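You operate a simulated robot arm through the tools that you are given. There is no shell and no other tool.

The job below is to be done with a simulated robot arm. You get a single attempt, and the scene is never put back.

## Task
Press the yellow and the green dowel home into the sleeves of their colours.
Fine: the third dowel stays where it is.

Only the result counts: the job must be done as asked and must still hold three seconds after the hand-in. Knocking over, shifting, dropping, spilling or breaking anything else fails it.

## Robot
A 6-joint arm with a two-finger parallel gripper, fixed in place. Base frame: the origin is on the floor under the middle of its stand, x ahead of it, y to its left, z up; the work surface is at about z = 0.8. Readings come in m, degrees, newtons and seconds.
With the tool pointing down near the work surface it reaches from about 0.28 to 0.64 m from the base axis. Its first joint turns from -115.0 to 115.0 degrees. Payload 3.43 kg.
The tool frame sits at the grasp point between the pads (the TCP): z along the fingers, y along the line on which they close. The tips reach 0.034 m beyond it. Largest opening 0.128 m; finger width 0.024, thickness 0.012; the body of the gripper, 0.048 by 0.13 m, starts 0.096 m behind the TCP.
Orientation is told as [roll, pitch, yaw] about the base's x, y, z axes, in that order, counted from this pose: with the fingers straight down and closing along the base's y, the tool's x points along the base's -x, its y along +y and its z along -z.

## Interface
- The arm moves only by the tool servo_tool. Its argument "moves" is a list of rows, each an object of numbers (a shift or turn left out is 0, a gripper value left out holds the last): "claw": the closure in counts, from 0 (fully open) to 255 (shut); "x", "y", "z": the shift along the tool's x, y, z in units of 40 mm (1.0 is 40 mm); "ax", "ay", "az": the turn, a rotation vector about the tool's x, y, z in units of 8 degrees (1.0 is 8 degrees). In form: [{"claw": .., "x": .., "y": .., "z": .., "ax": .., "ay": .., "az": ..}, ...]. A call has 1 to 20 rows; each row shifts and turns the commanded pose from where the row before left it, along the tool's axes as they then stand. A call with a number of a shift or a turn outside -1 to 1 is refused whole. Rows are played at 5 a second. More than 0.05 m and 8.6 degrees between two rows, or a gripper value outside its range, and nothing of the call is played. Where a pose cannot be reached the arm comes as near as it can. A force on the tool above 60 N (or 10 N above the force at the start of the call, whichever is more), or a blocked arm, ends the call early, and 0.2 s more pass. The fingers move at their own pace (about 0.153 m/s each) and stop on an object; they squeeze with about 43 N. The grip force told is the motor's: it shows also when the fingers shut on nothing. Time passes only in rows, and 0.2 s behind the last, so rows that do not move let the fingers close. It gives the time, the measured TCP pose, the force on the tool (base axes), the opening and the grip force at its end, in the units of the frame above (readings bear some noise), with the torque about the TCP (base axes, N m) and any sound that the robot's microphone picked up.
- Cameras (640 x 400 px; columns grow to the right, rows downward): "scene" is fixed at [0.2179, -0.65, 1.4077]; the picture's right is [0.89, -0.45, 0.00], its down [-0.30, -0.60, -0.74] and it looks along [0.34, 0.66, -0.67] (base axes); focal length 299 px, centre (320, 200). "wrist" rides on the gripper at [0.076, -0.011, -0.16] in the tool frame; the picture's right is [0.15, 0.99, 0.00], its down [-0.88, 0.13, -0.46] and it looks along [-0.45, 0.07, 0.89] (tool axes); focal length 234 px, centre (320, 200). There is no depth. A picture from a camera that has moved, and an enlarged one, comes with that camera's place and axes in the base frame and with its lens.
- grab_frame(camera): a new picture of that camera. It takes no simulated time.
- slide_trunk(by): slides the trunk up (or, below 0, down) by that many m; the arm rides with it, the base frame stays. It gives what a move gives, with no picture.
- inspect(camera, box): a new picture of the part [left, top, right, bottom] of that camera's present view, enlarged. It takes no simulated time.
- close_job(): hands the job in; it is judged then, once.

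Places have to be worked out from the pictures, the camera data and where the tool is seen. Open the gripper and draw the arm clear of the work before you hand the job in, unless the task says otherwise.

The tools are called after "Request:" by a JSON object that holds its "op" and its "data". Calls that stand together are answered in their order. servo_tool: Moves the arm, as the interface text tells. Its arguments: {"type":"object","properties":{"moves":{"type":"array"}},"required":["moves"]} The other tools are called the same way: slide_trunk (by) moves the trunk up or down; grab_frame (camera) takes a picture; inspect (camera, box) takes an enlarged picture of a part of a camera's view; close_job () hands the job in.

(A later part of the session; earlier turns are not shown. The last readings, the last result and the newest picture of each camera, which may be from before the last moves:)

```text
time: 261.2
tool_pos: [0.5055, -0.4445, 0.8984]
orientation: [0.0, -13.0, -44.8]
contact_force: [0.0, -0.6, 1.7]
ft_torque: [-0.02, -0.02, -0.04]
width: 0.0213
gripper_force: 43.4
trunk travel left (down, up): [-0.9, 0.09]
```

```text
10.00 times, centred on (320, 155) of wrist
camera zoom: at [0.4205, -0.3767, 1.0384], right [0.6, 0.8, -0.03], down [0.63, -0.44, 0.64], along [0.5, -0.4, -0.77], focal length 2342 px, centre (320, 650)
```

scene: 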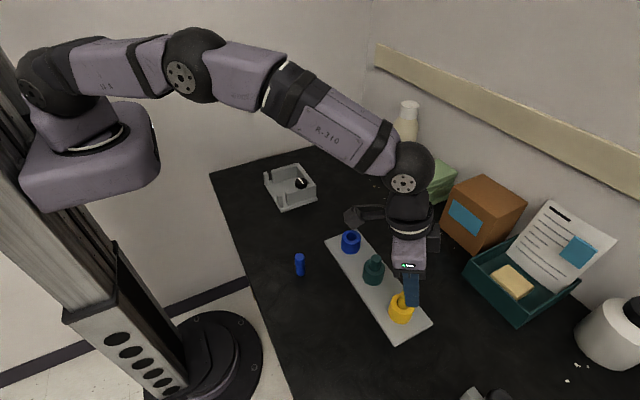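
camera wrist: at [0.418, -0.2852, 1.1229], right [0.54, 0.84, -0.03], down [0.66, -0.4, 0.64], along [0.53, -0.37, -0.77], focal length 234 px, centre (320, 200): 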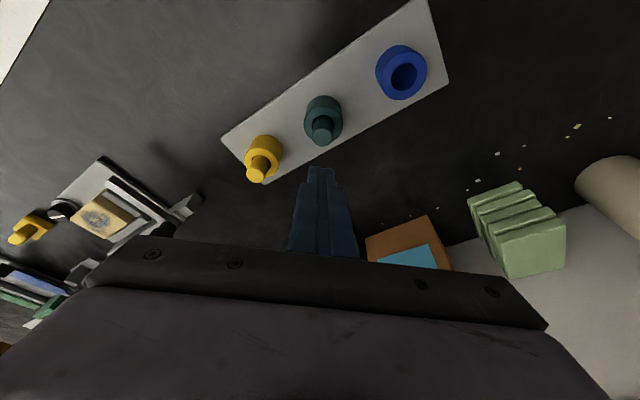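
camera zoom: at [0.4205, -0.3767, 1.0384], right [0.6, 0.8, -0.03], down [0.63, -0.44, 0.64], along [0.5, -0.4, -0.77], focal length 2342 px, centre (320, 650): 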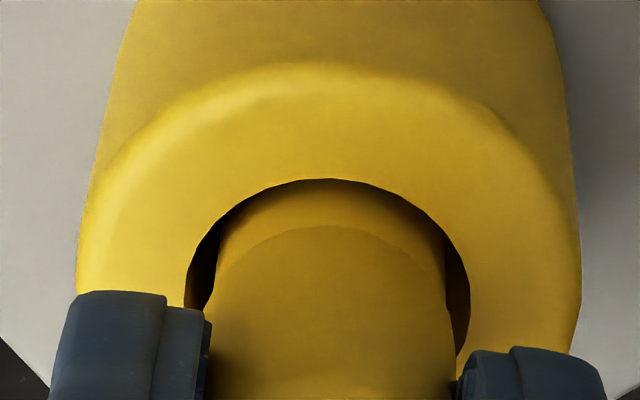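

At the floor with a light 1.7 N touch; the gaps match the earlier centred view within 0.3 mm. Release, rise, shut the fingers and check.

Request:
{"op": "servo_tool", "data": {"moves": [{"claw": 205}, {"claw": 190}, {"claw": 165}, {}, {"x": -0.05, "z": -0.2}, {"x": -0.13, "z": -0.56}, {"x": -0.11, "z": -0.48}, {"claw": 255}, {}, {}]}}

Request:
{"op": "inspect", "data": {"camera": "scene", "box": [386, 288, 418, 308]}}

Request:
{"op": "inspect", "data": {"camera": "wrist", "box": [272, 100, 368, 160]}}

```text
time: 263.4
tool_pos: [0.5048, -0.4446, 0.9495]
orientation: [0.0, -13.1, -44.8]
contact_force: [0.6, 0.6, 0.1]
ft_torque: [-0.01, -0.02, 0.01]
width: 0.0
gripper_force: 33.7
trunk travel left (down, up): [-0.9, 0.09]
```

```text
16.00 times, centred on (402, 298) of scene
camera zoom: at [0.2179, -0.65, 1.4077], right [0.89, -0.45, 0.0], down [-0.3, -0.6, -0.74], along [0.34, 0.66, -0.67], focal length 4781 px, centre (-992, -1368)
```

zoom: 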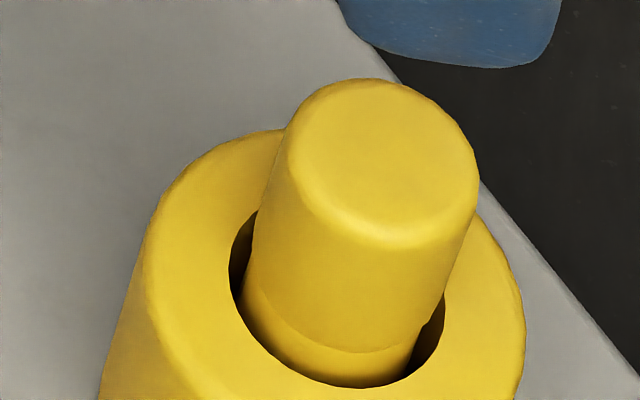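

```text
6.67 times, centred on (320, 130) of wrist
camera zoom: at [0.4204, -0.3765, 1.0892], right [0.6, 0.8, -0.03], down [0.63, -0.44, 0.64], along [0.5, -0.4, -0.77], focal length 1561 px, centre (320, 667)
```

zoom: 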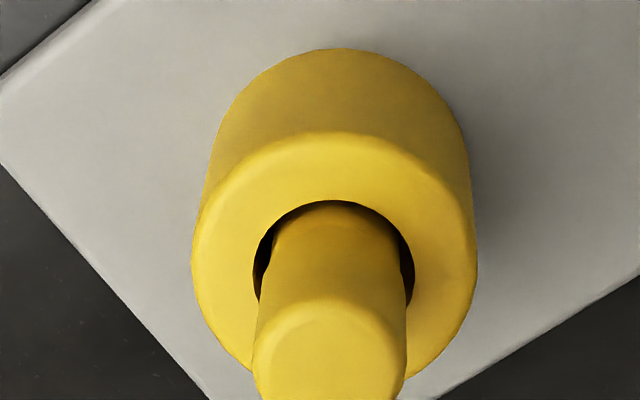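

Yellow is centred and upright, now turned 4°. I'll go over its axis and press with compensation, first to about 15 N.

Request:
{"op": "servo_tool", "data": {"moves": [{"x": -0.231, "z": 0.054}, {}, {"x": 0.092, "z": 0.395}, {"x": 0.08, "z": 0.345}, {"x": 0.019, "z": 0.084}, {"x": 0.011, "z": 0.049, "ay": 0.01}, {}]}}

Request:
{"op": "servo_tool", "data": {"moves": [{"x": 0.007, "z": 0.03, "ay": 0.012}, {}]}}

Request:
{"op": "servo_tool", "data": {"moves": [{"x": 0.007, "z": 0.03, "ay": 0.012}, {}]}}

Request:
{"op": "inspect", "data": {"camera": "scene", "box": [370, 270, 434, 310]}}

```text
time: 265.0
tool_pos: [0.5126, -0.4529, 0.9178]
orientation: [0.0, -13.3, -44.9]
contact_force: [-1.4, -0.8, 11.1]
ft_torque: [0.0, 0.08, -0.01]
width: 0.0001
gripper_force: 33.0
trunk travel left (down, up): [-0.9, 0.09]
```

```text
time: 265.6
tool_pos: [0.5114, -0.4523, 0.9168]
orientation: [0.0, -13.2, -44.9]
contact_force: [0.4, -0.4, 20.7]
ft_torque: [0.04, 0.05, 0.04]
width: 0.0001
gripper_force: 33.1
trunk travel left (down, up): [-0.9, 0.09]
```

```text
time: 266.2
tool_pos: [0.5126, -0.4524, 0.9176]
orientation: [0.1, -13.1, -45.0]
contact_force: [-0.1, -0.7, 24.9]
ft_torque: [0.07, 0.12, 0.01]
width: 0.0
gripper_force: 33.1
trunk travel left (down, up): [-0.9, 0.09]
```

```text
10.00 times, centred on (402, 290) of scene
camera zoom: at [0.2179, -0.65, 1.4077], right [0.89, -0.45, 0.0], down [-0.3, -0.6, -0.74], along [0.34, 0.66, -0.67], focal length 2988 px, centre (-500, -700)
```

zoom: 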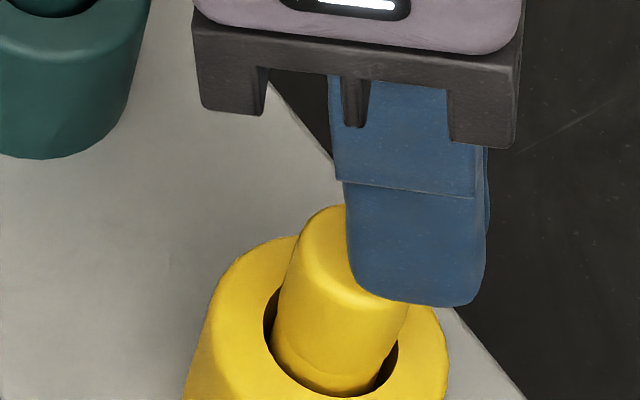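

25 N with no side force, silent. Two more steps to about 40 N.

Request:
{"op": "servo_tool", "data": {"moves": [{"x": 0.009, "z": 0.04, "ay": 0.014}, {}]}}

Request:
{"op": "servo_tool", "data": {"moves": [{"x": 0.009, "z": 0.04, "ay": 0.014}, {}]}}

Request:
{"op": "inspect", "data": {"camera": "scene", "box": [386, 288, 418, 308]}}

```text
time: 266.8
tool_pos: [0.5129, -0.4517, 0.9187]
orientation: [0.1, -13.2, -44.9]
contact_force: [-0.5, 0.2, 27.5]
ft_torque: [0.08, 0.11, -0.02]
width: 0.0001
gripper_force: 32.6
trunk travel left (down, up): [-0.9, 0.09]
```

```text
time: 267.4
tool_pos: [0.5124, -0.4516, 0.9165]
orientation: [0.1, -13.3, -44.9]
contact_force: [-1.0, 1.4, 31.9]
ft_torque: [0.14, 0.1, -0.01]
width: 0.0
gripper_force: 33.2
trunk travel left (down, up): [-0.9, 0.09]
```

```text
16.00 times, centred on (402, 298) of scene
camera zoom: at [0.2179, -0.65, 1.4077], right [0.89, -0.45, 0.0], down [-0.3, -0.6, -0.74], along [0.34, 0.66, -0.67], focal length 4781 px, centre (-992, -1368)
```

zoom: 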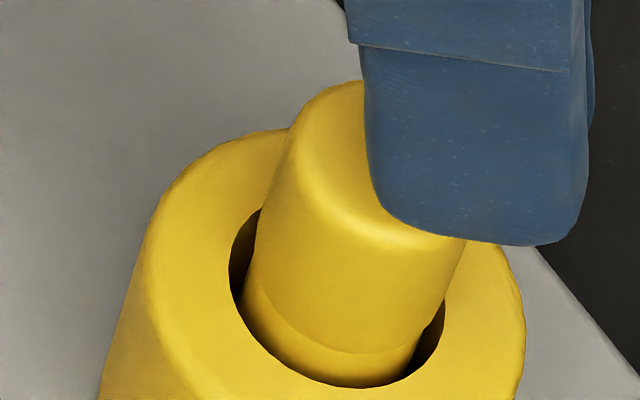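

32 N, centred, upright, no side force, turned, and still silent. The last difference from every green snap is the tool's 13° lean. I'll reduce the lean to about 9°, which should still reach, and try again. First lift clear.

Request:
{"op": "servo_tool", "data": {"moves": [{"x": -0.1, "z": -0.45}, {"x": -0.1, "z": -0.45}, {"ay": 0.44}, {}, {}]}}

Request:
{"op": "inspect", "data": {"camera": "scene", "box": [386, 288, 418, 308]}}

Request:
{"op": "inspect", "data": {"camera": "wrist", "box": [272, 110, 368, 170]}}

```text
time: 268.6
tool_pos: [0.5112, -0.4517, 0.9462]
orientation: [0.0, -9.0, -45.0]
contact_force: [0.0, -0.4, 0.2]
ft_torque: [0.01, 0.06, 0.05]
width: 0.0003
gripper_force: 33.5
trunk travel left (down, up): [-0.9, 0.09]
```

```text
16.00 times, centred on (402, 298) of scene
camera zoom: at [0.2179, -0.65, 1.4077], right [0.89, -0.45, 0.0], down [-0.3, -0.6, -0.74], along [0.34, 0.66, -0.67], focal length 4781 px, centre (-992, -1368)
```

zoom: 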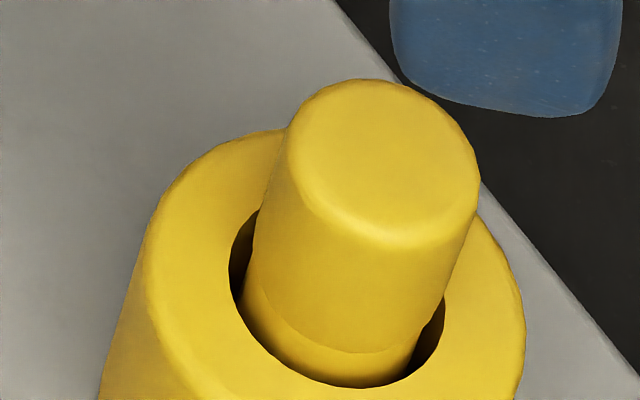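

```text
6.67 times, centred on (320, 140) of wrist
camera zoom: at [0.4336, -0.3906, 1.0916], right [0.6, 0.8, -0.02], down [0.66, -0.47, 0.59], along [0.46, -0.36, -0.81], focal length 1561 px, centre (320, 600)
```

zoom: 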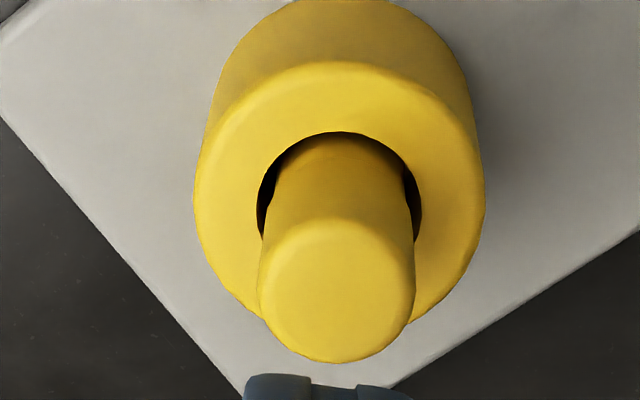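

9° lean reaches fine and yellow still stands centred. I'll move 2 mm outward, lower and press slowly.

Request:
{"op": "servo_tool", "data": {"moves": [{"x": -0.049, "z": 0.008}, {}, {"x": 0.053, "z": 0.333}, {"x": 0.053, "z": 0.333}, {"x": 0.008, "z": 0.05}, {"x": 0.008, "z": 0.05, "ay": 0.01}, {}]}}

Request:
{"op": "servo_tool", "data": {"moves": [{"x": 0.006, "z": 0.04, "ay": 0.014}, {}]}}

Request:
{"op": "servo_tool", "data": {"moves": [{"x": 0.006, "z": 0.04, "ay": 0.014}, {}]}}

Request:
{"op": "inspect", "data": {"camera": "scene", "box": [370, 270, 434, 310]}}

```text
time: 270.2
tool_pos: [0.5124, -0.4527, 0.9168]
orientation: [-0.1, -9.3, -44.9]
contact_force: [0.5, 0.8, 12.5]
ft_torque: [0.07, 0.06, -0.01]
width: 0.0
gripper_force: 33.5
trunk travel left (down, up): [-0.9, 0.09]
```

```text
time: 270.8
tool_pos: [0.5112, -0.4519, 0.9171]
orientation: [0.0, -9.4, -44.9]
contact_force: [1.7, -1.5, 22.7]
ft_torque: [0.1, 0.04, 0.03]
width: 0.0
gripper_force: 33.2
trunk travel left (down, up): [-0.9, 0.09]
```

```text
time: 271.4
tool_pos: [0.5117, -0.4519, 0.9165]
orientation: [-0.1, -9.4, -44.9]
contact_force: [1.5, -1.4, 22.9]
ft_torque: [0.08, 0.03, 0.01]
width: 0.0
gripper_force: 32.4
trunk travel left (down, up): [-0.9, 0.09]
```

```text
10.00 times, centred on (402, 290) of scene
camera zoom: at [0.2179, -0.65, 1.4077], right [0.89, -0.45, 0.0], down [-0.3, -0.6, -0.74], along [0.34, 0.66, -0.67], focal length 2988 px, centre (-500, -700)
```

zoom: 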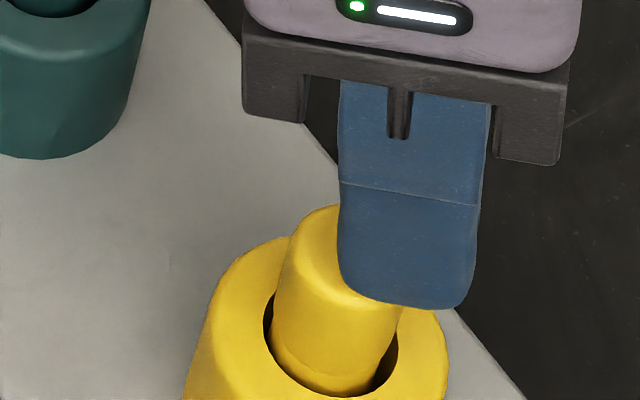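

22.9 N at 9° lean, silent; the last step didn't raise the force. I'll continue the press stepwise; yellow may simply need more force than green now that it is freshly seated and centred.

Request:
{"op": "servo_tool", "data": {"moves": [{"x": 0.004, "z": 0.05}, {"x": 0.004, "z": 0.05}, {}]}}

Request:
{"op": "inspect", "data": {"camera": "wrist", "box": [272, 125, 368, 185]}}

Request:
{"op": "inspect", "data": {"camera": "scene", "box": [386, 288, 418, 308]}}

```text
time: 272.2
tool_pos: [0.512, -0.452, 0.916]
orientation: [-0.1, -9.6, -44.9]
contact_force: [1.4, -0.1, 33.2]
ft_torque: [0.12, 0.09, 0.0]
width: 0.0
gripper_force: 32.8
out of reach, approached as far as the arm can: row 2
trunk travel left (down, up): [-0.9, 0.09]
```

```text
6.67 times, centred on (320, 155) of wrist
camera zoom: at [0.4326, -0.3897, 1.0618], right [0.6, 0.8, -0.02], down [0.65, -0.47, 0.6], along [0.47, -0.37, -0.8], focal length 1561 px, centre (320, 500)
```

zoom: 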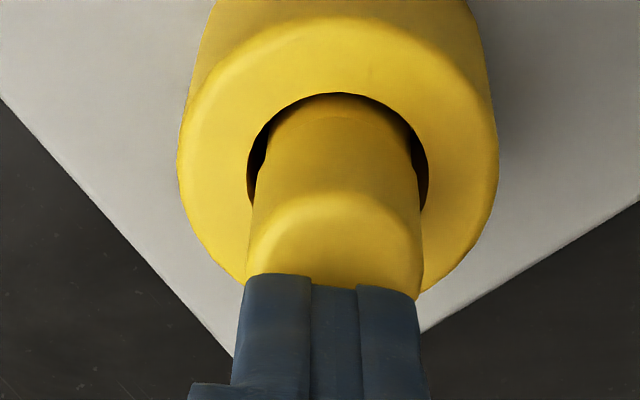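

```text
16.00 times, centred on (402, 298) of scene
camera zoom: at [0.2179, -0.65, 1.4077], right [0.89, -0.45, 0.0], down [-0.3, -0.6, -0.74], along [0.34, 0.66, -0.67], focal length 4781 px, centre (-992, -1368)
```

zoom: 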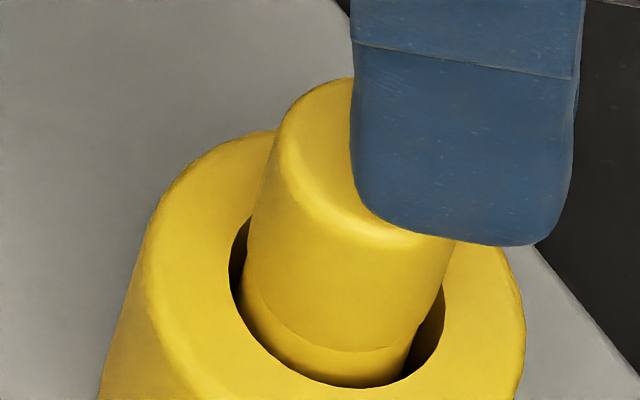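

At 9° lean the command hits the reach limit near 33 N, and the push leans the dowel inward. I'll go back to 13°, check the dowel, and press up to about 55 N in this freshly seated state.

Request:
{"op": "servo_tool", "data": {"moves": [{"x": -0.07, "z": -0.45}, {"x": -0.07, "z": -0.45}, {"ay": -0.54}, {}, {}]}}

Request:
{"op": "inspect", "data": {"camera": "scene", "box": [386, 288, 418, 308]}}

Request:
{"op": "inspect", "data": {"camera": "wrist", "box": [272, 110, 368, 170]}}

```text
time: 273.4
tool_pos: [0.5103, -0.452, 0.9436]
orientation: [0.0, -13.0, -44.9]
contact_force: [1.1, -0.1, -0.7]
ft_torque: [0.01, 0.0, 0.0]
width: 0.0001
gripper_force: 33.2
trunk travel left (down, up): [-0.9, 0.09]
```

```text
16.00 times, centred on (402, 298) of scene
camera zoom: at [0.2179, -0.65, 1.4077], right [0.89, -0.45, 0.0], down [-0.3, -0.6, -0.74], along [0.34, 0.66, -0.67], focal length 4781 px, centre (-992, -1368)
```

zoom: 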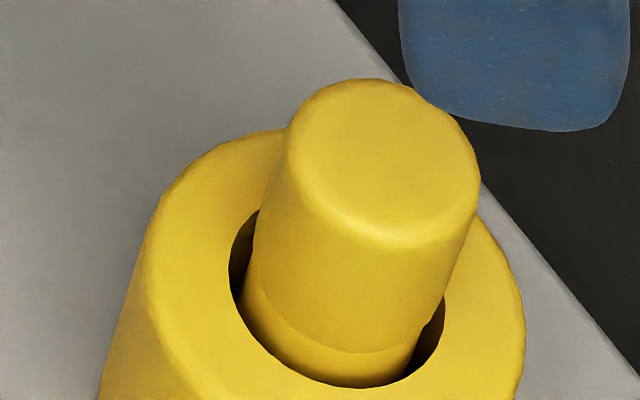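

```text
6.67 times, centred on (320, 140) of wrist
camera zoom: at [0.4257, -0.3838, 1.0824], right [0.6, 0.8, -0.03], down [0.63, -0.44, 0.64], along [0.5, -0.4, -0.77], focal length 1561 px, centre (320, 600)
```

zoom: 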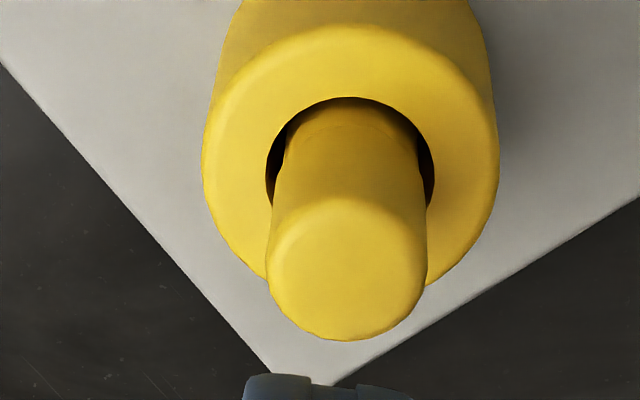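

Unchanged; a full projection check puts yellow 0.45 mm from the exact centre, as good as green was. I'll press with the 13° lean in one smooth compensated push toward 50 N.

Request:
{"op": "servo_tool", "data": {"moves": [{"y": 0.03}, {}, {"x": 0.068, "z": 0.292}, {"x": 0.068, "z": 0.292}, {"x": 0.022, "z": 0.097, "ay": 0.02}, {"x": 0.022, "z": 0.097, "ay": 0.036}, {"x": 0.022, "z": 0.097, "ay": 0.036}, {}]}}

Request:
{"op": "inspect", "data": {"camera": "scene", "box": [386, 288, 418, 308]}}

```text
time: 275.2
tool_pos: [0.5121, -0.4514, 0.9176]
orientation: [0.0, -13.2, -45.0]
contact_force: [0.0, 0.5, 32.5]
ft_torque: [0.11, 0.13, 0.02]
width: 0.0003
gripper_force: 33.4
trunk travel left (down, up): [-0.9, 0.09]
```

```text
16.00 times, centred on (402, 298) of scene
camera zoom: at [0.2179, -0.65, 1.4077], right [0.89, -0.45, 0.0], down [-0.3, -0.6, -0.74], along [0.34, 0.66, -0.67], focal length 4781 px, centre (-992, -1368)
```

zoom: 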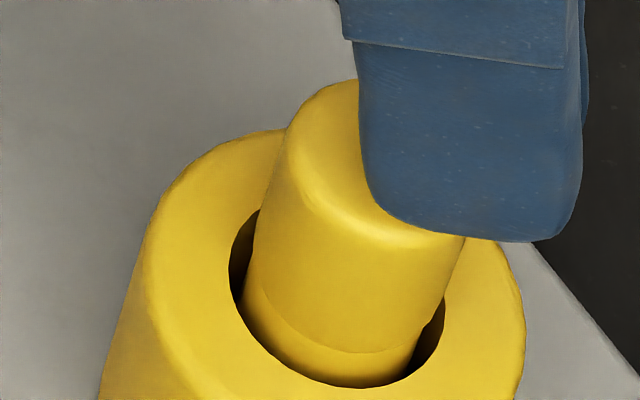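

32.5 N, zero side force, silent. Onward in compensated steps to about 55 N.

Request:
{"op": "servo_tool", "data": {"moves": [{"x": 0.013, "z": 0.06, "ay": 0.02}, {"x": 0.013, "z": 0.06, "ay": 0.02}, {}]}}

Request:
{"op": "servo_tool", "data": {"moves": [{"x": 0.013, "z": 0.06, "ay": 0.02}, {}]}}

Request:
{"op": "inspect", "data": {"camera": "scene", "box": [386, 288, 418, 308]}}

```text
time: 276.0
tool_pos: [0.5127, -0.4529, 0.9178]
orientation: [0.0, -13.4, -44.9]
contact_force: [-3.8, 3.8, 48.3]
ft_torque: [0.25, 0.26, 0.0]
width: 0.0
gripper_force: 33.0
trunk travel left (down, up): [-0.9, 0.09]
```

```text
time: 276.6
tool_pos: [0.5145, -0.4533, 0.9171]
orientation: [-0.1, -13.5, -44.9]
contact_force: [-6.3, 4.5, 54.6]
ft_torque: [0.31, 0.34, -0.01]
width: 0.0
gripper_force: 33.1
trunk travel left (down, up): [-0.9, 0.09]
```

```text
16.00 times, centred on (402, 298) of scene
camera zoom: at [0.2179, -0.65, 1.4077], right [0.89, -0.45, 0.0], down [-0.3, -0.6, -0.74], along [0.34, 0.66, -0.67], focal length 4781 px, centre (-992, -1368)
```

zoom: 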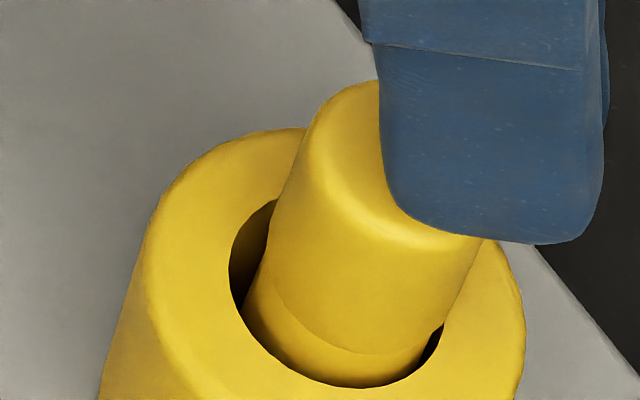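

54.6 N only leaned it. A better idea: press yellow with an upright tool after all. If I turn the gripper so its fingers open along the reach direction, the outer finger alone reaches 40 mm farther out than the TCP and can press flat and straight. First I'll lift off and draw the tool inward.

Request:
{"op": "servo_tool", "data": {"moves": [{"x": -0.1, "z": -0.45}, {"x": -0.13, "z": -0.6}, {"x": 0.5, "z": -0.3}, {"x": 0.7, "z": -0.16}, {"ay": 0.74}, {"ay": 0.735}, {}, {}]}}

Request:
{"op": "inspect", "data": {"camera": "scene", "box": [386, 288, 418, 308]}}

```text
time: 278.4
tool_pos: [0.4765, -0.4142, 0.9523]
orientation: [0.0, 0.1, -44.9]
contact_force: [0.2, 0.2, -0.1]
ft_torque: [-0.01, 0.02, -0.02]
width: 0.0001
gripper_force: 33.4
trunk travel left (down, up): [-0.9, 0.09]
```

```text
16.00 times, centred on (402, 298) of scene
camera zoom: at [0.2179, -0.65, 1.4077], right [0.89, -0.45, 0.0], down [-0.3, -0.6, -0.74], along [0.34, 0.66, -0.67], focal length 4781 px, centre (-992, -1368)
```

zoom: 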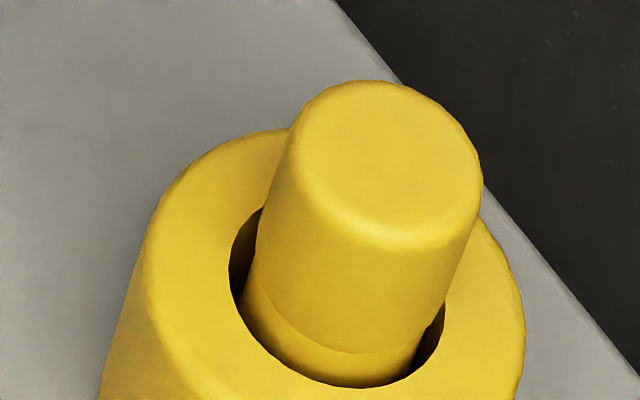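

Yellow stands upright at home within about 0.5 mm. I'll raise a little and turn the gripper to yaw +48.6° so its fingers open along the reach direction.

Request:
{"op": "servo_tool", "data": {"moves": [{"z": -0.8}, {"az": -0.974}, {"az": -0.974}, {"az": -0.974}, {"az": -0.974}, {"az": -0.974}, {"az": -0.974}, {"az": -0.974}, {"az": -0.974}, {"az": -0.974}, {"az": -0.974}, {"az": -0.974}, {"az": -0.974, "claw": 96}, {}, {}]}}

Request:
{"op": "grab_frame", "data": {"camera": "wrist"}}

Request:
{"op": "grab_frame", "data": {"camera": "scene"}}

```text
time: 281.6
tool_pos: [0.4771, -0.416, 0.9845]
orientation: [0.0, 0.1, 48.6]
contact_force: [-0.8, 0.2, 0.0]
ft_torque: [0.01, 0.02, -0.01]
width: 0.0802
gripper_force: 0.1
trunk travel left (down, up): [-0.9, 0.09]
```

```text
taken
camera wrist: at [0.435, -0.4808, 1.1437], right [-0.84, 0.54, 0.0], down [0.48, 0.75, 0.46], along [0.25, 0.38, -0.89], focal length 234 px, centre (320, 200)
```

wrist: 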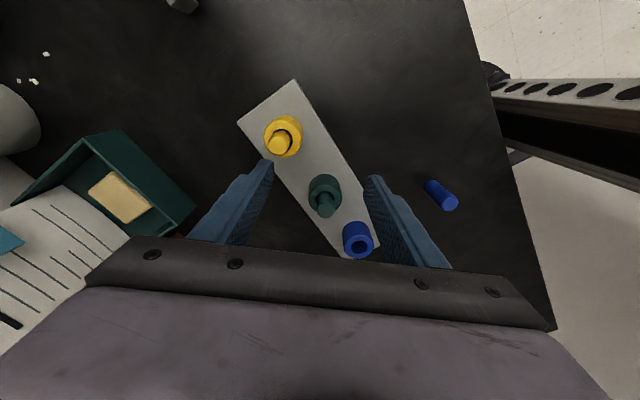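

```text
taken
```

scene: 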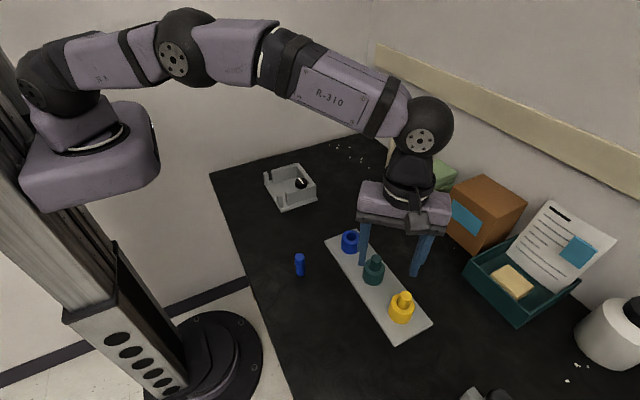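

The gripper is turned; the outer finger is nearly above yellow. I'll fine-position it over yellow's axis and lower to about 10 mm above its top.

Request:
{"op": "servo_tool", "data": {"moves": [{"x": 0.091, "y": -0.044}, {"z": 0.5}, {"z": 0.5}, {"z": 0.45}, {}, {}]}}

Request:
{"op": "inspect", "data": {"camera": "wrist", "box": [208, 90, 336, 170]}}

Request:
{"op": "inspect", "data": {"camera": "scene", "box": [362, 265, 442, 315]}}

```text
time: 283.0
tool_pos: [0.4749, -0.4203, 0.9242]
orientation: [0.1, 0.1, 48.7]
contact_force: [-0.4, -0.2, -0.9]
ft_torque: [-0.02, 0.0, -0.01]
width: 0.08
gripper_force: 0.1
trunk travel left (down, up): [-0.9, 0.09]
```

```text
5.00 times, centred on (272, 130) of wrist
camera zoom: at [0.4341, -0.4848, 1.0837], right [-0.84, 0.54, 0.0], down [0.48, 0.75, 0.46], along [0.25, 0.38, -0.89], focal length 1171 px, centre (560, 550)
```

zoom: 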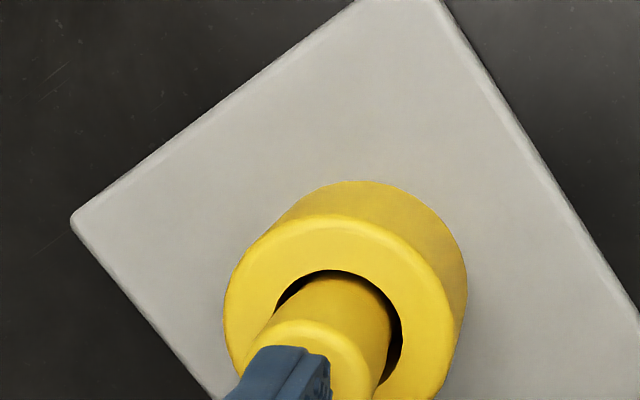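

```text
8.00 times, centred on (402, 290) of scene
camera zoom: at [0.2179, -0.65, 1.4077], right [0.89, -0.45, 0.0], down [-0.3, -0.6, -0.74], along [0.34, 0.66, -0.67], focal length 2390 px, centre (-336, -520)
```

zoom: 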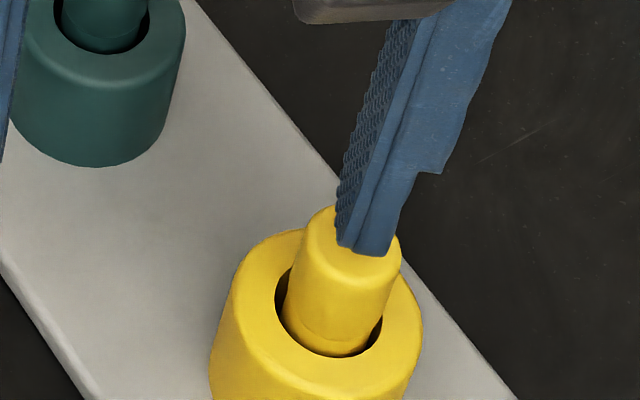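

The outer finger's flat tip is over yellow's axis within about 1 mm and 9 mm above it. I'll lower to contact and press in small steps.

Request:
{"op": "servo_tool", "data": {"moves": [{"z": 0.1}, {"z": 0.1}, {}]}}

Request:
{"op": "servo_tool", "data": {"moves": [{"z": 0.03}, {}]}}

Request:
{"op": "servo_tool", "data": {"moves": [{"z": 0.03}, {}]}}

Request:
{"op": "servo_tool", "data": {"moves": [{"z": 0.03}, {}]}}

Request:
{"op": "inspect", "data": {"camera": "scene", "box": [362, 265, 442, 315]}}

```text
time: 283.8
tool_pos: [0.4755, -0.4196, 0.9169]
orientation: [0.0, 0.1, 48.6]
contact_force: [0.2, -0.2, 0.1]
ft_torque: [-0.02, 0.02, 0.03]
width: 0.0799
gripper_force: 0.1
trunk travel left (down, up): [-0.9, 0.09]
```

```text
time: 284.4
tool_pos: [0.4754, -0.4201, 0.9168]
orientation: [0.1, 0.0, 48.6]
contact_force: [0.4, -0.4, -0.9]
ft_torque: [0.01, -0.01, -0.03]
width: 0.0799
gripper_force: 0.1
trunk travel left (down, up): [-0.9, 0.09]
```

```text
time: 285.0
tool_pos: [0.475, -0.4189, 0.9145]
orientation: [0.0, 0.1, 48.6]
contact_force: [0.3, 0.5, 3.4]
ft_torque: [-0.05, -0.15, 0.04]
width: 0.0799
gripper_force: 0.1
trunk travel left (down, up): [-0.9, 0.09]
```

```text
time: 285.6
tool_pos: [0.4745, -0.4183, 0.9149]
orientation: [-0.1, 0.0, 48.6]
contact_force: [0.2, 1.7, 8.6]
ft_torque: [-0.16, -0.3, 0.04]
width: 0.0798
gripper_force: 0.1
trunk travel left (down, up): [-0.9, 0.09]
```

```text
8.00 times, centred on (402, 290) of scene
camera zoom: at [0.2179, -0.65, 1.4077], right [0.89, -0.45, 0.0], down [-0.3, -0.6, -0.74], along [0.34, 0.66, -0.67], focal length 2390 px, centre (-336, -520)
```

zoom: 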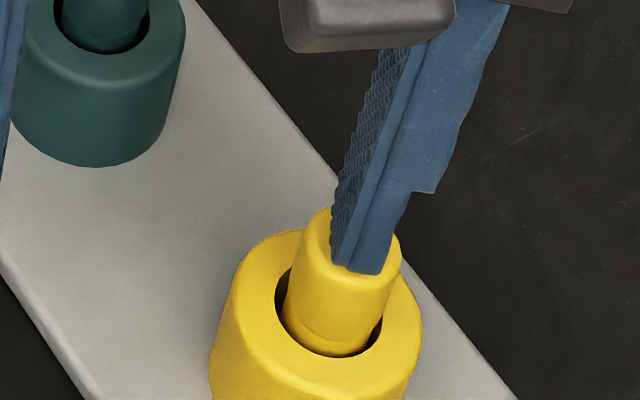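

Contact at 8.6 N with an upright tool on yellow. I'll keep pressing in small steps.

Request:
{"op": "servo_tool", "data": {"moves": [{"z": 0.04}, {}]}}

Request:
{"op": "servo_tool", "data": {"moves": [{"z": 0.04}, {}]}}

Request:
{"op": "servo_tool", "data": {"moves": [{"z": 0.04}, {}]}}

Request:
{"op": "inspect", "data": {"camera": "scene", "box": [386, 288, 418, 308]}}

```text
time: 286.2
tool_pos: [0.4754, -0.4205, 0.9153]
orientation: [-0.3, 0.0, 48.6]
contact_force: [0.7, -0.5, 17.6]
ft_torque: [-0.45, -0.59, 0.02]
width: 0.08
gripper_force: 0.0
trunk travel left (down, up): [-0.9, 0.09]
```

```text
time: 286.8
tool_pos: [0.4741, -0.4196, 0.9148]
orientation: [-0.5, 0.0, 48.6]
contact_force: [0.5, 0.0, 24.9]
ft_torque: [-0.65, -0.86, 0.03]
width: 0.08
gripper_force: 0.4
trunk travel left (down, up): [-0.9, 0.09]
```

```text
time: 287.4
tool_pos: [0.4746, -0.4197, 0.9139]
orientation: [-0.6, 0.1, 48.6]
contact_force: [0.6, 0.4, 27.4]
ft_torque: [-0.77, -0.95, 0.05]
width: 0.0799
gripper_force: 0.0
trunk travel left (down, up): [-0.9, 0.09]
```

```text
16.00 times, centred on (402, 298) of scene
camera zoom: at [0.2179, -0.65, 1.4077], right [0.89, -0.45, 0.0], down [-0.3, -0.6, -0.74], along [0.34, 0.66, -0.67], focal length 4781 px, centre (-992, -1368)
```

zoom: 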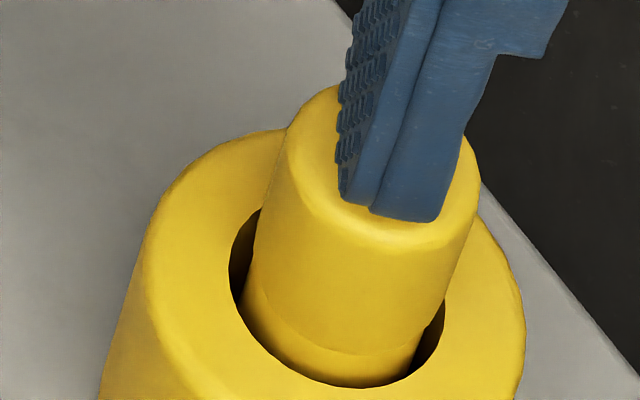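

27.4 N with virtually no side force and the dowel upright and centred, yet silent. I'll continue to about 50 N.

Request:
{"op": "servo_tool", "data": {"moves": [{"z": 0.05}, {"z": 0.05}, {}]}}

Request:
{"op": "servo_tool", "data": {"moves": [{"z": 0.05}, {}]}}

Request:
{"op": "inspect", "data": {"camera": "scene", "box": [386, 288, 418, 308]}}

```text
time: 288.2
tool_pos: [0.4747, -0.4198, 0.9152]
orientation: [-1.1, 0.1, 48.6]
contact_force: [-1.8, 2.1, 37.9]
ft_torque: [-1.02, -1.15, -0.05]
width: 0.0785
gripper_force: 0.0
trunk travel left (down, up): [-0.9, 0.09]
```

```text
time: 288.8
tool_pos: [0.4761, -0.42, 0.9148]
orientation: [-1.3, 0.1, 48.6]
contact_force: [-3.4, 3.2, 44.0]
ft_torque: [-1.09, -1.3, 0.01]
width: 0.0782
gripper_force: 0.1
trunk travel left (down, up): [-0.9, 0.09]
```

```text
16.00 times, centred on (402, 298) of scene
camera zoom: at [0.2179, -0.65, 1.4077], right [0.89, -0.45, 0.0], down [-0.3, -0.6, -0.74], along [0.34, 0.66, -0.67], focal length 4781 px, centre (-992, -1368)
```

zoom: 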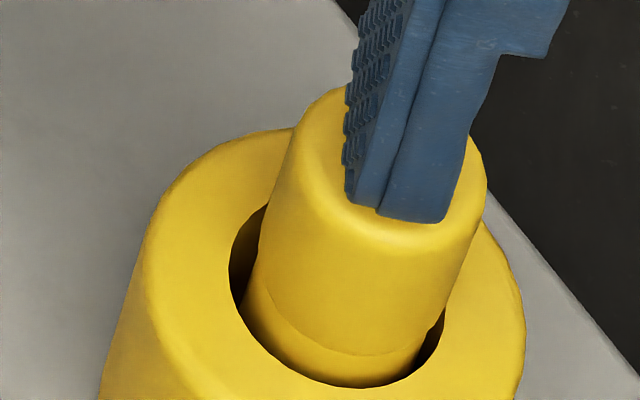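

44 N, upright tool, centred, no side force, and no snap. The one thing left that differs from green is the dowel's own turn about its axis: green was always gripped with the fingers closing along base y (yaw 0). I can do that here too by leaning the tool purely toward +x instead of radially. I'll lift off, turn back to yaw 0 and lean 13° toward +x.

Request:
{"op": "servo_tool", "data": {"moves": [{"z": -0.5}, {"z": -0.6}, {"z": -0.6}, {"az": 1.0}, {"az": 1.0}, {"az": 1.0}, {"az": 1.0}, {"az": 1.0}, {"az": 1.0}, {"az": 0.075, "claw": 165}, {"ay": -0.81}, {"ay": -0.815}, {}, {}]}}

Request:
{"op": "inspect", "data": {"camera": "scene", "box": [386, 288, 418, 308]}}

Request:
{"op": "grab_frame", "data": {"camera": "wrist"}}

```text
time: 291.8
tool_pos: [0.4755, -0.4195, 0.972]
orientation: [0.0, -13.0, 0.1]
contact_force: [1.3, 0.0, 0.2]
ft_torque: [0.01, 0.0, 0.02]
width: 0.0454
gripper_force: 0.0
trunk travel left (down, up): [-0.9, 0.09]
```

```text
16.00 times, centred on (402, 298) of scene
camera zoom: at [0.2179, -0.65, 1.4077], right [0.89, -0.45, 0.0], down [-0.3, -0.6, -0.74], along [0.34, 0.66, -0.67], focal length 4781 px, centre (-992, -1368)
```

zoom: 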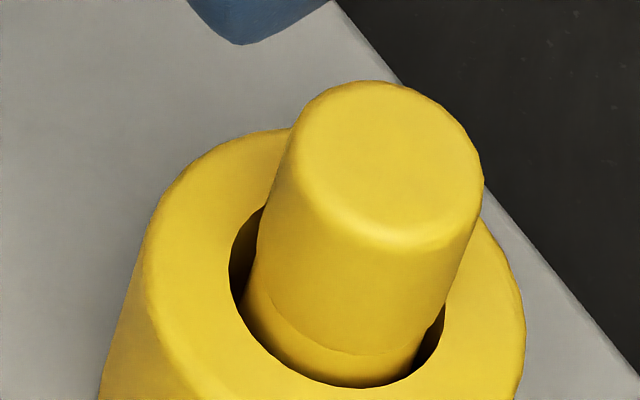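

```text
taken
camera wrist: at [0.3657, -0.432, 1.1098], right [-0.14, 0.99, -0.03], down [0.76, 0.13, 0.64], along [0.64, 0.07, -0.77], focal length 234 px, centre (320, 200)
```

wrist: 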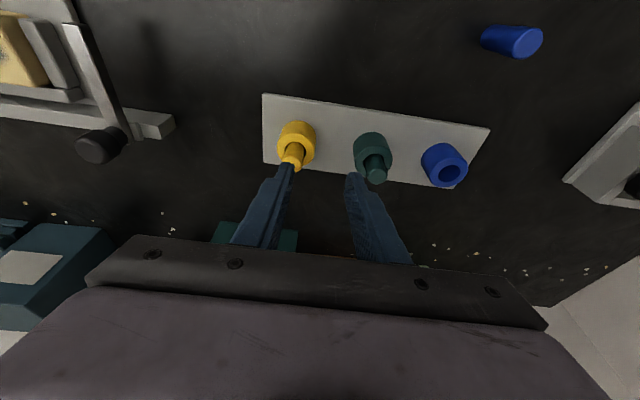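

At yaw 0, leaning 13° toward +x. I'll move over yellow in this pose and check the reach.

Request:
{"op": "servo_tool", "data": {"moves": [{"x": -0.313, "y": -0.374, "z": 0.217}, {"x": -0.313, "y": -0.374, "z": 0.217}, {}, {}]}}

Request:
{"op": "inspect", "data": {"camera": "wrist", "box": [256, 90, 384, 170]}}

```text
time: 292.8
tool_pos: [0.5042, -0.4505, 0.9592]
orientation: [0.0, -12.8, 0.0]
contact_force: [0.7, -0.1, 0.4]
ft_torque: [0.02, 0.03, -0.02]
width: 0.045
gripper_force: 0.1
trunk travel left (down, up): [-0.9, 0.09]
```

```text
5.00 times, centred on (320, 130) of wrist
camera zoom: at [0.3943, -0.4623, 1.0983], right [-0.14, 0.99, -0.03], down [0.76, 0.13, 0.64], along [0.64, 0.07, -0.77], focal length 1171 px, centre (320, 550)
```

zoom: 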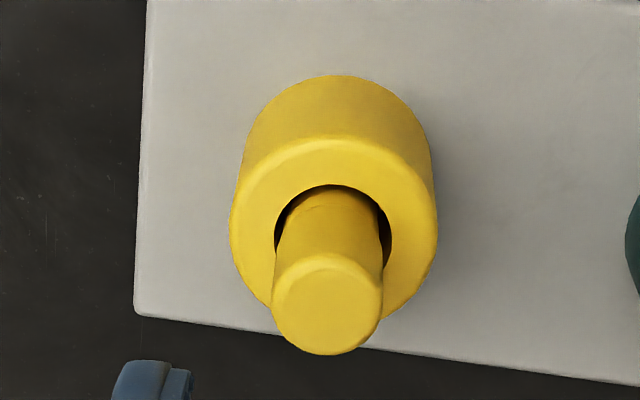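

Well within reach and aligned to 0.3 mm. I'll lower around yellow, grip it at yaw 0, and lift it 12 mm in its bore.

Request:
{"op": "servo_tool", "data": {"moves": [{"x": 0.113, "z": 0.485}, {"x": 0.113, "z": 0.485}, {"x": 0.113, "z": 0.485}, {}, {"claw": 195}, {"claw": 203}, {"claw": 209}, {"claw": 255}, {}, {"x": -0.034, "z": -0.146}, {"x": -0.034, "z": -0.146}, {}, {}]}}

Request:
{"op": "inspect", "data": {"camera": "wrist", "box": [288, 135, 352, 175]}}

```text
time: 295.6
tool_pos: [0.5043, -0.45, 0.9152]
orientation: [0.0, -12.9, 0.1]
contact_force: [0.0, 0.4, -1.7]
ft_torque: [0.01, 0.01, 0.0]
width: 0.0216
gripper_force: 42.8
trunk travel left (down, up): [-0.9, 0.09]
```

```text
10.00 times, centred on (320, 155) of wrist
camera zoom: at [0.3959, -0.4622, 1.0527], right [-0.14, 0.99, -0.03], down [0.76, 0.13, 0.64], along [0.64, 0.07, -0.77], focal length 2342 px, centre (320, 650)
```

zoom: 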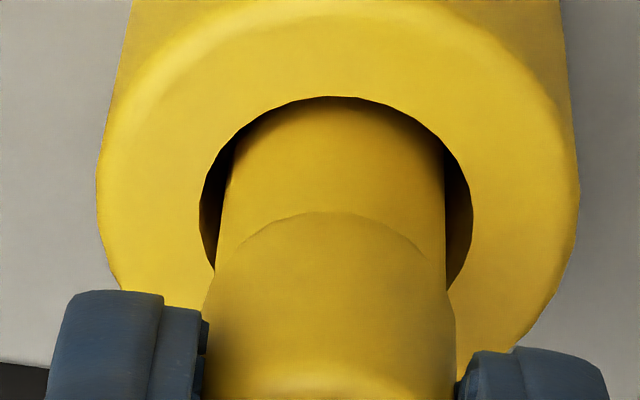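

Gripped at yaw 0 and lifted. The gaps say y needs +0.4 mm and x about -0.5 mm. I'll correct, lower to the floor, and check.

Request:
{"op": "servo_tool", "data": {"moves": [{"x": 0.012, "y": 0.01, "z": -0.003}, {}, {"x": 0.034, "z": 0.14}, {"x": 0.032, "z": 0.135}, {}, {}]}}

Request:
{"op": "inspect", "data": {"camera": "wrist", "box": [288, 135, 352, 175]}}

```text
time: 297.0
tool_pos: [0.5029, -0.4493, 0.9021]
orientation: [0.1, -13.1, 0.0]
contact_force: [0.5, -0.3, -1.0]
ft_torque: [-0.03, -0.02, 0.0]
width: 0.0217
gripper_force: 43.4
trunk travel left (down, up): [-0.9, 0.09]
```

```text
10.00 times, centred on (320, 155) of wrist
camera zoom: at [0.3944, -0.4607, 1.0403], right [-0.14, 0.99, -0.03], down [0.76, 0.13, 0.64], along [0.64, 0.07, -0.77], focal length 2342 px, centre (320, 650)
```

zoom: 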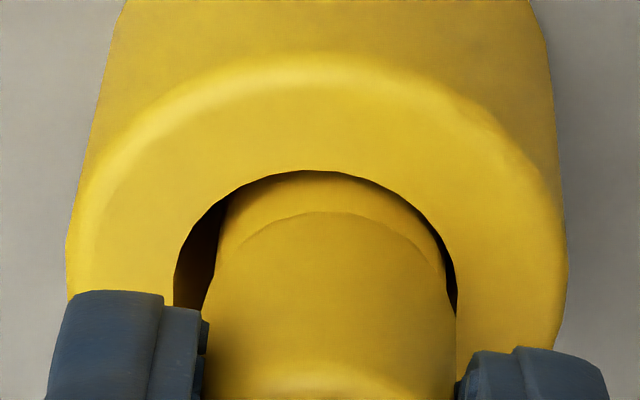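

It overshot about 1.1 mm toward +y. I'll bring y back and check.

Request:
{"op": "servo_tool", "data": {"moves": [{"x": -0.004, "y": -0.027}, {}, {}]}}

Request:
{"op": "inspect", "data": {"camera": "wrist", "box": [288, 135, 352, 175]}}

```text
time: 297.8
tool_pos: [0.5035, -0.451, 0.9032]
orientation: [0.0, -13.0, 0.0]
contact_force: [0.5, -0.1, -1.0]
ft_torque: [-0.01, 0.02, 0.01]
width: 0.0219
gripper_force: 43.6
trunk travel left (down, up): [-0.9, 0.09]
```

```text
10.00 times, centred on (320, 155) of wrist
camera zoom: at [0.3942, -0.462, 1.0403], right [-0.14, 0.99, -0.03], down [0.76, 0.13, 0.64], along [0.64, 0.07, -0.77], focal length 2342 px, centre (320, 650)
```

zoom: 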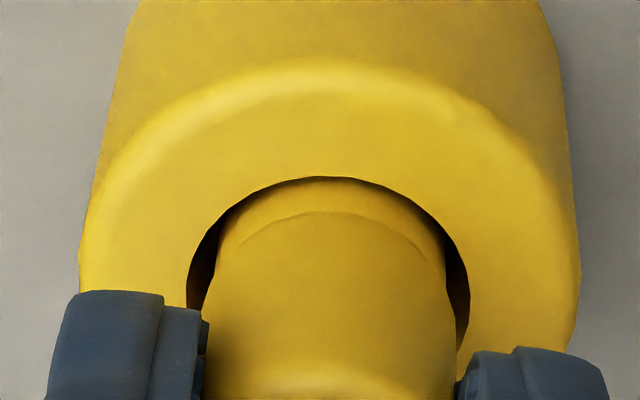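

y is centred; the back gap shows x about 0.9 mm short. I'll shift outward in x.

Request:
{"op": "servo_tool", "data": {"moves": [{"x": -0.022, "z": 0.004}, {}, {}]}}

Request:
{"op": "inspect", "data": {"camera": "wrist", "box": [288, 135, 352, 175]}}

```text
time: 298.6
tool_pos: [0.5045, -0.4514, 0.9017]
orientation: [0.1, -13.0, 0.0]
contact_force: [-0.3, 0.0, -1.1]
ft_torque: [-0.03, 0.0, 0.0]
width: 0.0216
gripper_force: 43.1
trunk travel left (down, up): [-0.9, 0.09]
```

```text
10.00 times, centred on (320, 155) of wrist
camera zoom: at [0.3954, -0.4619, 1.0401], right [-0.14, 0.99, -0.03], down [0.76, 0.13, 0.64], along [0.64, 0.07, -0.77], focal length 2342 px, centre (320, 650)
```

zoom: 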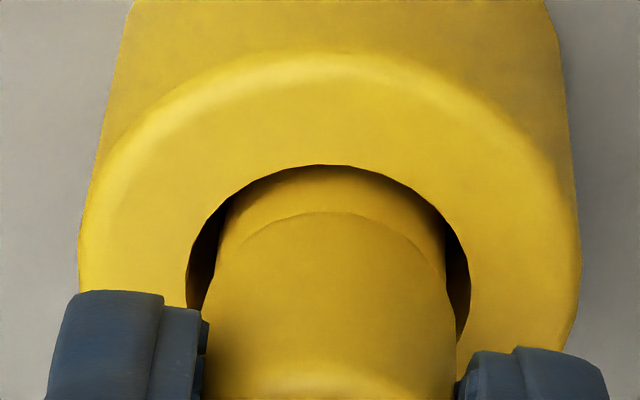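

Centred in both directions. I'll lower the last 0.7 mm, release, rise and shut the fingers, then check.

Request:
{"op": "servo_tool", "data": {"moves": [{"x": 0.004, "z": 0.018}, {}, {"claw": 205}, {"claw": 190}, {"claw": 165}, {}, {"x": -0.05, "z": -0.2}, {"x": -0.13, "z": -0.56}, {"x": -0.1, "z": -0.42}, {"claw": 255}, {}, {}]}}

Request:
{"op": "inspect", "data": {"camera": "scene", "box": [386, 288, 418, 308]}}

Request:
{"op": "inspect", "data": {"camera": "wrist", "box": [272, 100, 368, 160]}}

```text
time: 301.2
tool_pos: [0.506, -0.4508, 0.9487]
orientation: [0.0, -13.1, 0.2]
contact_force: [-0.1, -0.4, 0.6]
ft_torque: [-0.04, -0.01, -0.01]
width: 0.0
gripper_force: 32.6
trunk travel left (down, up): [-0.9, 0.09]
```

```text
16.00 times, centred on (402, 298) of scene
camera zoom: at [0.2179, -0.65, 1.4077], right [0.89, -0.45, 0.0], down [-0.3, -0.6, -0.74], along [0.34, 0.66, -0.67], focal length 4781 px, centre (-992, -1368)
```

zoom: 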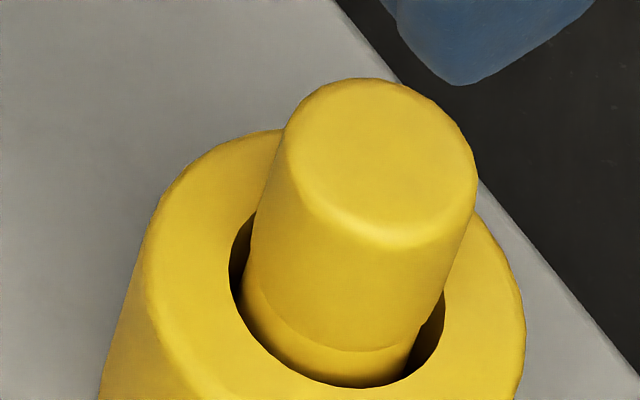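

```text
6.67 times, centred on (320, 130) of wrist
camera zoom: at [0.3969, -0.4621, 1.0876], right [-0.14, 0.99, -0.03], down [0.76, 0.13, 0.64], along [0.64, 0.07, -0.77], focal length 1561 px, centre (320, 667)
```

zoom: 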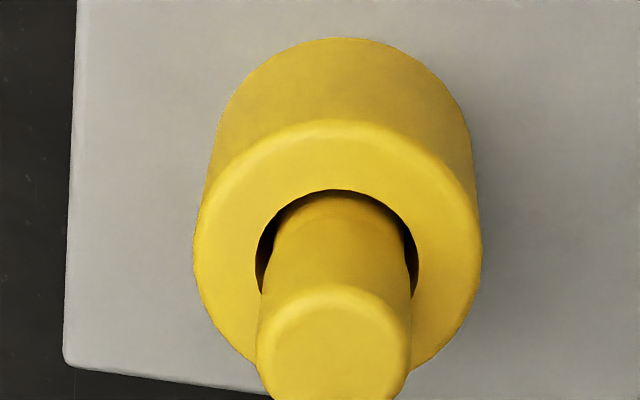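

Yellow is upright and 0.35 mm from centre, with its turn reset at yaw 0. I'll press with the shut tips, slowly.

Request:
{"op": "servo_tool", "data": {"moves": [{"x": -0.158, "y": 0.01, "z": 0.037}, {}, {"x": 0.082, "z": 0.353}, {"x": 0.082, "z": 0.353}, {"x": 0.011, "z": 0.049}, {}]}}

Request:
{"op": "servo_tool", "data": {"moves": [{"x": 0.007, "z": 0.03, "ay": 0.01}, {}]}}

Request:
{"op": "servo_tool", "data": {"moves": [{"x": 0.007, "z": 0.03, "ay": 0.01}, {}]}}

Request:
{"op": "servo_tool", "data": {"moves": [{"x": 0.007, "z": 0.03, "ay": 0.01}, {}]}}

Request:
{"op": "inspect", "data": {"camera": "scene", "box": [370, 270, 434, 310]}}

```text
time: 302.6
tool_pos: [0.5128, -0.4501, 0.9177]
orientation: [0.0, -13.0, 0.0]
contact_force: [-0.2, -0.1, 0.9]
ft_torque: [-0.04, -0.02, -0.03]
width: 0.0002
gripper_force: 33.1
trunk travel left (down, up): [-0.9, 0.09]
```

```text
time: 303.2
tool_pos: [0.5126, -0.45, 0.9182]
orientation: [-0.2, -13.1, 0.0]
contact_force: [0.1, -0.4, 5.2]
ft_torque: [0.05, 0.02, 0.01]
width: 0.0
gripper_force: 32.8
trunk travel left (down, up): [-0.9, 0.09]
```

```text
time: 303.8
tool_pos: [0.5116, -0.4494, 0.9173]
orientation: [-0.1, -13.0, 0.1]
contact_force: [1.0, -0.4, 12.9]
ft_torque: [-0.01, 0.02, -0.04]
width: 0.0002
gripper_force: 32.6
trunk travel left (down, up): [-0.9, 0.09]
```

```text
time: 304.4
tool_pos: [0.5101, -0.4492, 0.9177]
orientation: [-0.3, -13.0, -0.1]
contact_force: [1.3, -0.7, 22.6]
ft_torque: [-0.03, 0.04, 0.0]
width: 0.0003
gripper_force: 32.2
trunk travel left (down, up): [-0.9, 0.09]
```

```text
10.00 times, centred on (402, 290) of scene
camera zoom: at [0.2179, -0.65, 1.4077], right [0.89, -0.45, 0.0], down [-0.3, -0.6, -0.74], along [0.34, 0.66, -0.67], focal length 2988 px, centre (-500, -700)
```

zoom: 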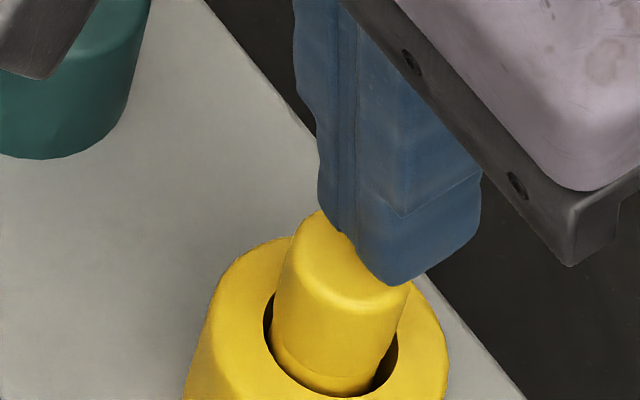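

22.6 N at yaw 0 and still silent. I'll raise this press to about 45 N before moving on.

Request:
{"op": "servo_tool", "data": {"moves": [{"x": 0.011, "z": 0.049, "ay": 0.018}, {"x": 0.011, "z": 0.049, "ay": 0.018}, {}]}}

Request:
{"op": "servo_tool", "data": {"moves": [{"x": 0.011, "z": 0.049, "ay": 0.018}, {}]}}

Request:
{"op": "inspect", "data": {"camera": "scene", "box": [386, 288, 418, 308]}}

```text
time: 305.2
tool_pos: [0.5112, -0.4502, 0.9178]
orientation: [-0.6, -12.9, 0.1]
contact_force: [1.6, 2.7, 31.0]
ft_torque: [0.1, 0.06, -0.01]
width: 0.0
gripper_force: 32.8
trunk travel left (down, up): [-0.9, 0.09]
```

```text
time: 305.8
tool_pos: [0.5113, -0.45, 0.9175]
orientation: [-0.7, -13.0, 0.1]
contact_force: [1.9, 4.2, 34.7]
ft_torque: [0.15, 0.03, 0.0]
width: 0.0
gripper_force: 32.9
trunk travel left (down, up): [-0.9, 0.09]
```

```text
16.00 times, centred on (402, 298) of scene
camera zoom: at [0.2179, -0.65, 1.4077], right [0.89, -0.45, 0.0], down [-0.3, -0.6, -0.74], along [0.34, 0.66, -0.67], focal length 4781 px, centre (-992, -1368)
```

zoom: 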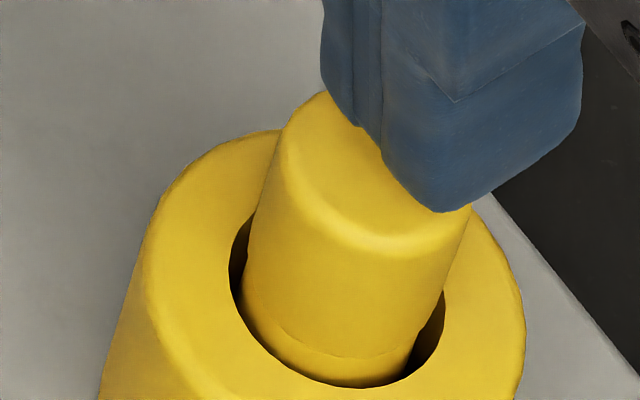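

Still nothing at 35 N. For green, the decisive step was finding the bore's true centre by feel in x and y at depth, so I'll do exactly that for yellow: re-grip at yaw 0, lift, and probe the walls near the floor.

Request:
{"op": "servo_tool", "data": {"moves": [{"x": -0.1, "z": -0.45}, {"x": -0.1, "z": -0.43, "ay": -0.042}, {"ay": -0.042, "claw": 165}, {"x": 0.235, "y": -0.01, "z": -0.055}, {}, {"x": 0.08, "z": 0.34}, {"x": 0.08, "z": 0.34}, {"x": 0.07, "z": 0.3}, {}, {"claw": 195}, {"claw": 203}, {"claw": 209}, {"claw": 255}, {}, {"x": -0.034, "z": -0.146}, {"x": -0.034, "z": -0.146}, {}, {}]}}

Request:
{"op": "inspect", "data": {"camera": "wrist", "box": [288, 135, 352, 175]}}

```text
time: 309.6
tool_pos: [0.5014, -0.449, 0.9148]
orientation: [0.0, -13.0, 0.0]
contact_force: [0.2, 0.4, -0.6]
ft_torque: [-0.02, 0.03, 0.0]
width: 0.0213
gripper_force: 42.7
trunk travel left (down, up): [-0.9, 0.09]
```

```text
10.00 times, centred on (320, 155) of wrist
camera zoom: at [0.3924, -0.4618, 1.0543], right [-0.14, 0.99, -0.03], down [0.76, 0.13, 0.64], along [0.64, 0.07, -0.77], focal length 2342 px, centre (320, 650)
```

zoom: 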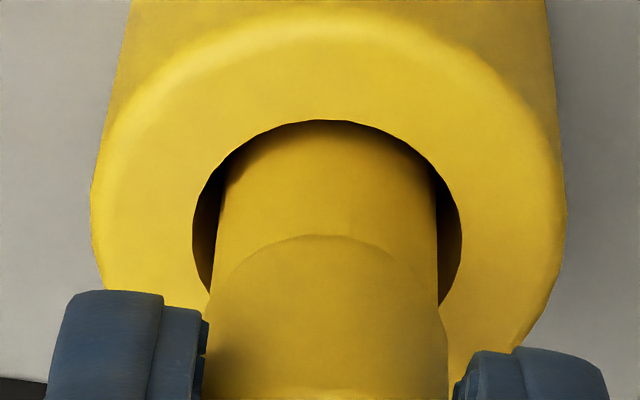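

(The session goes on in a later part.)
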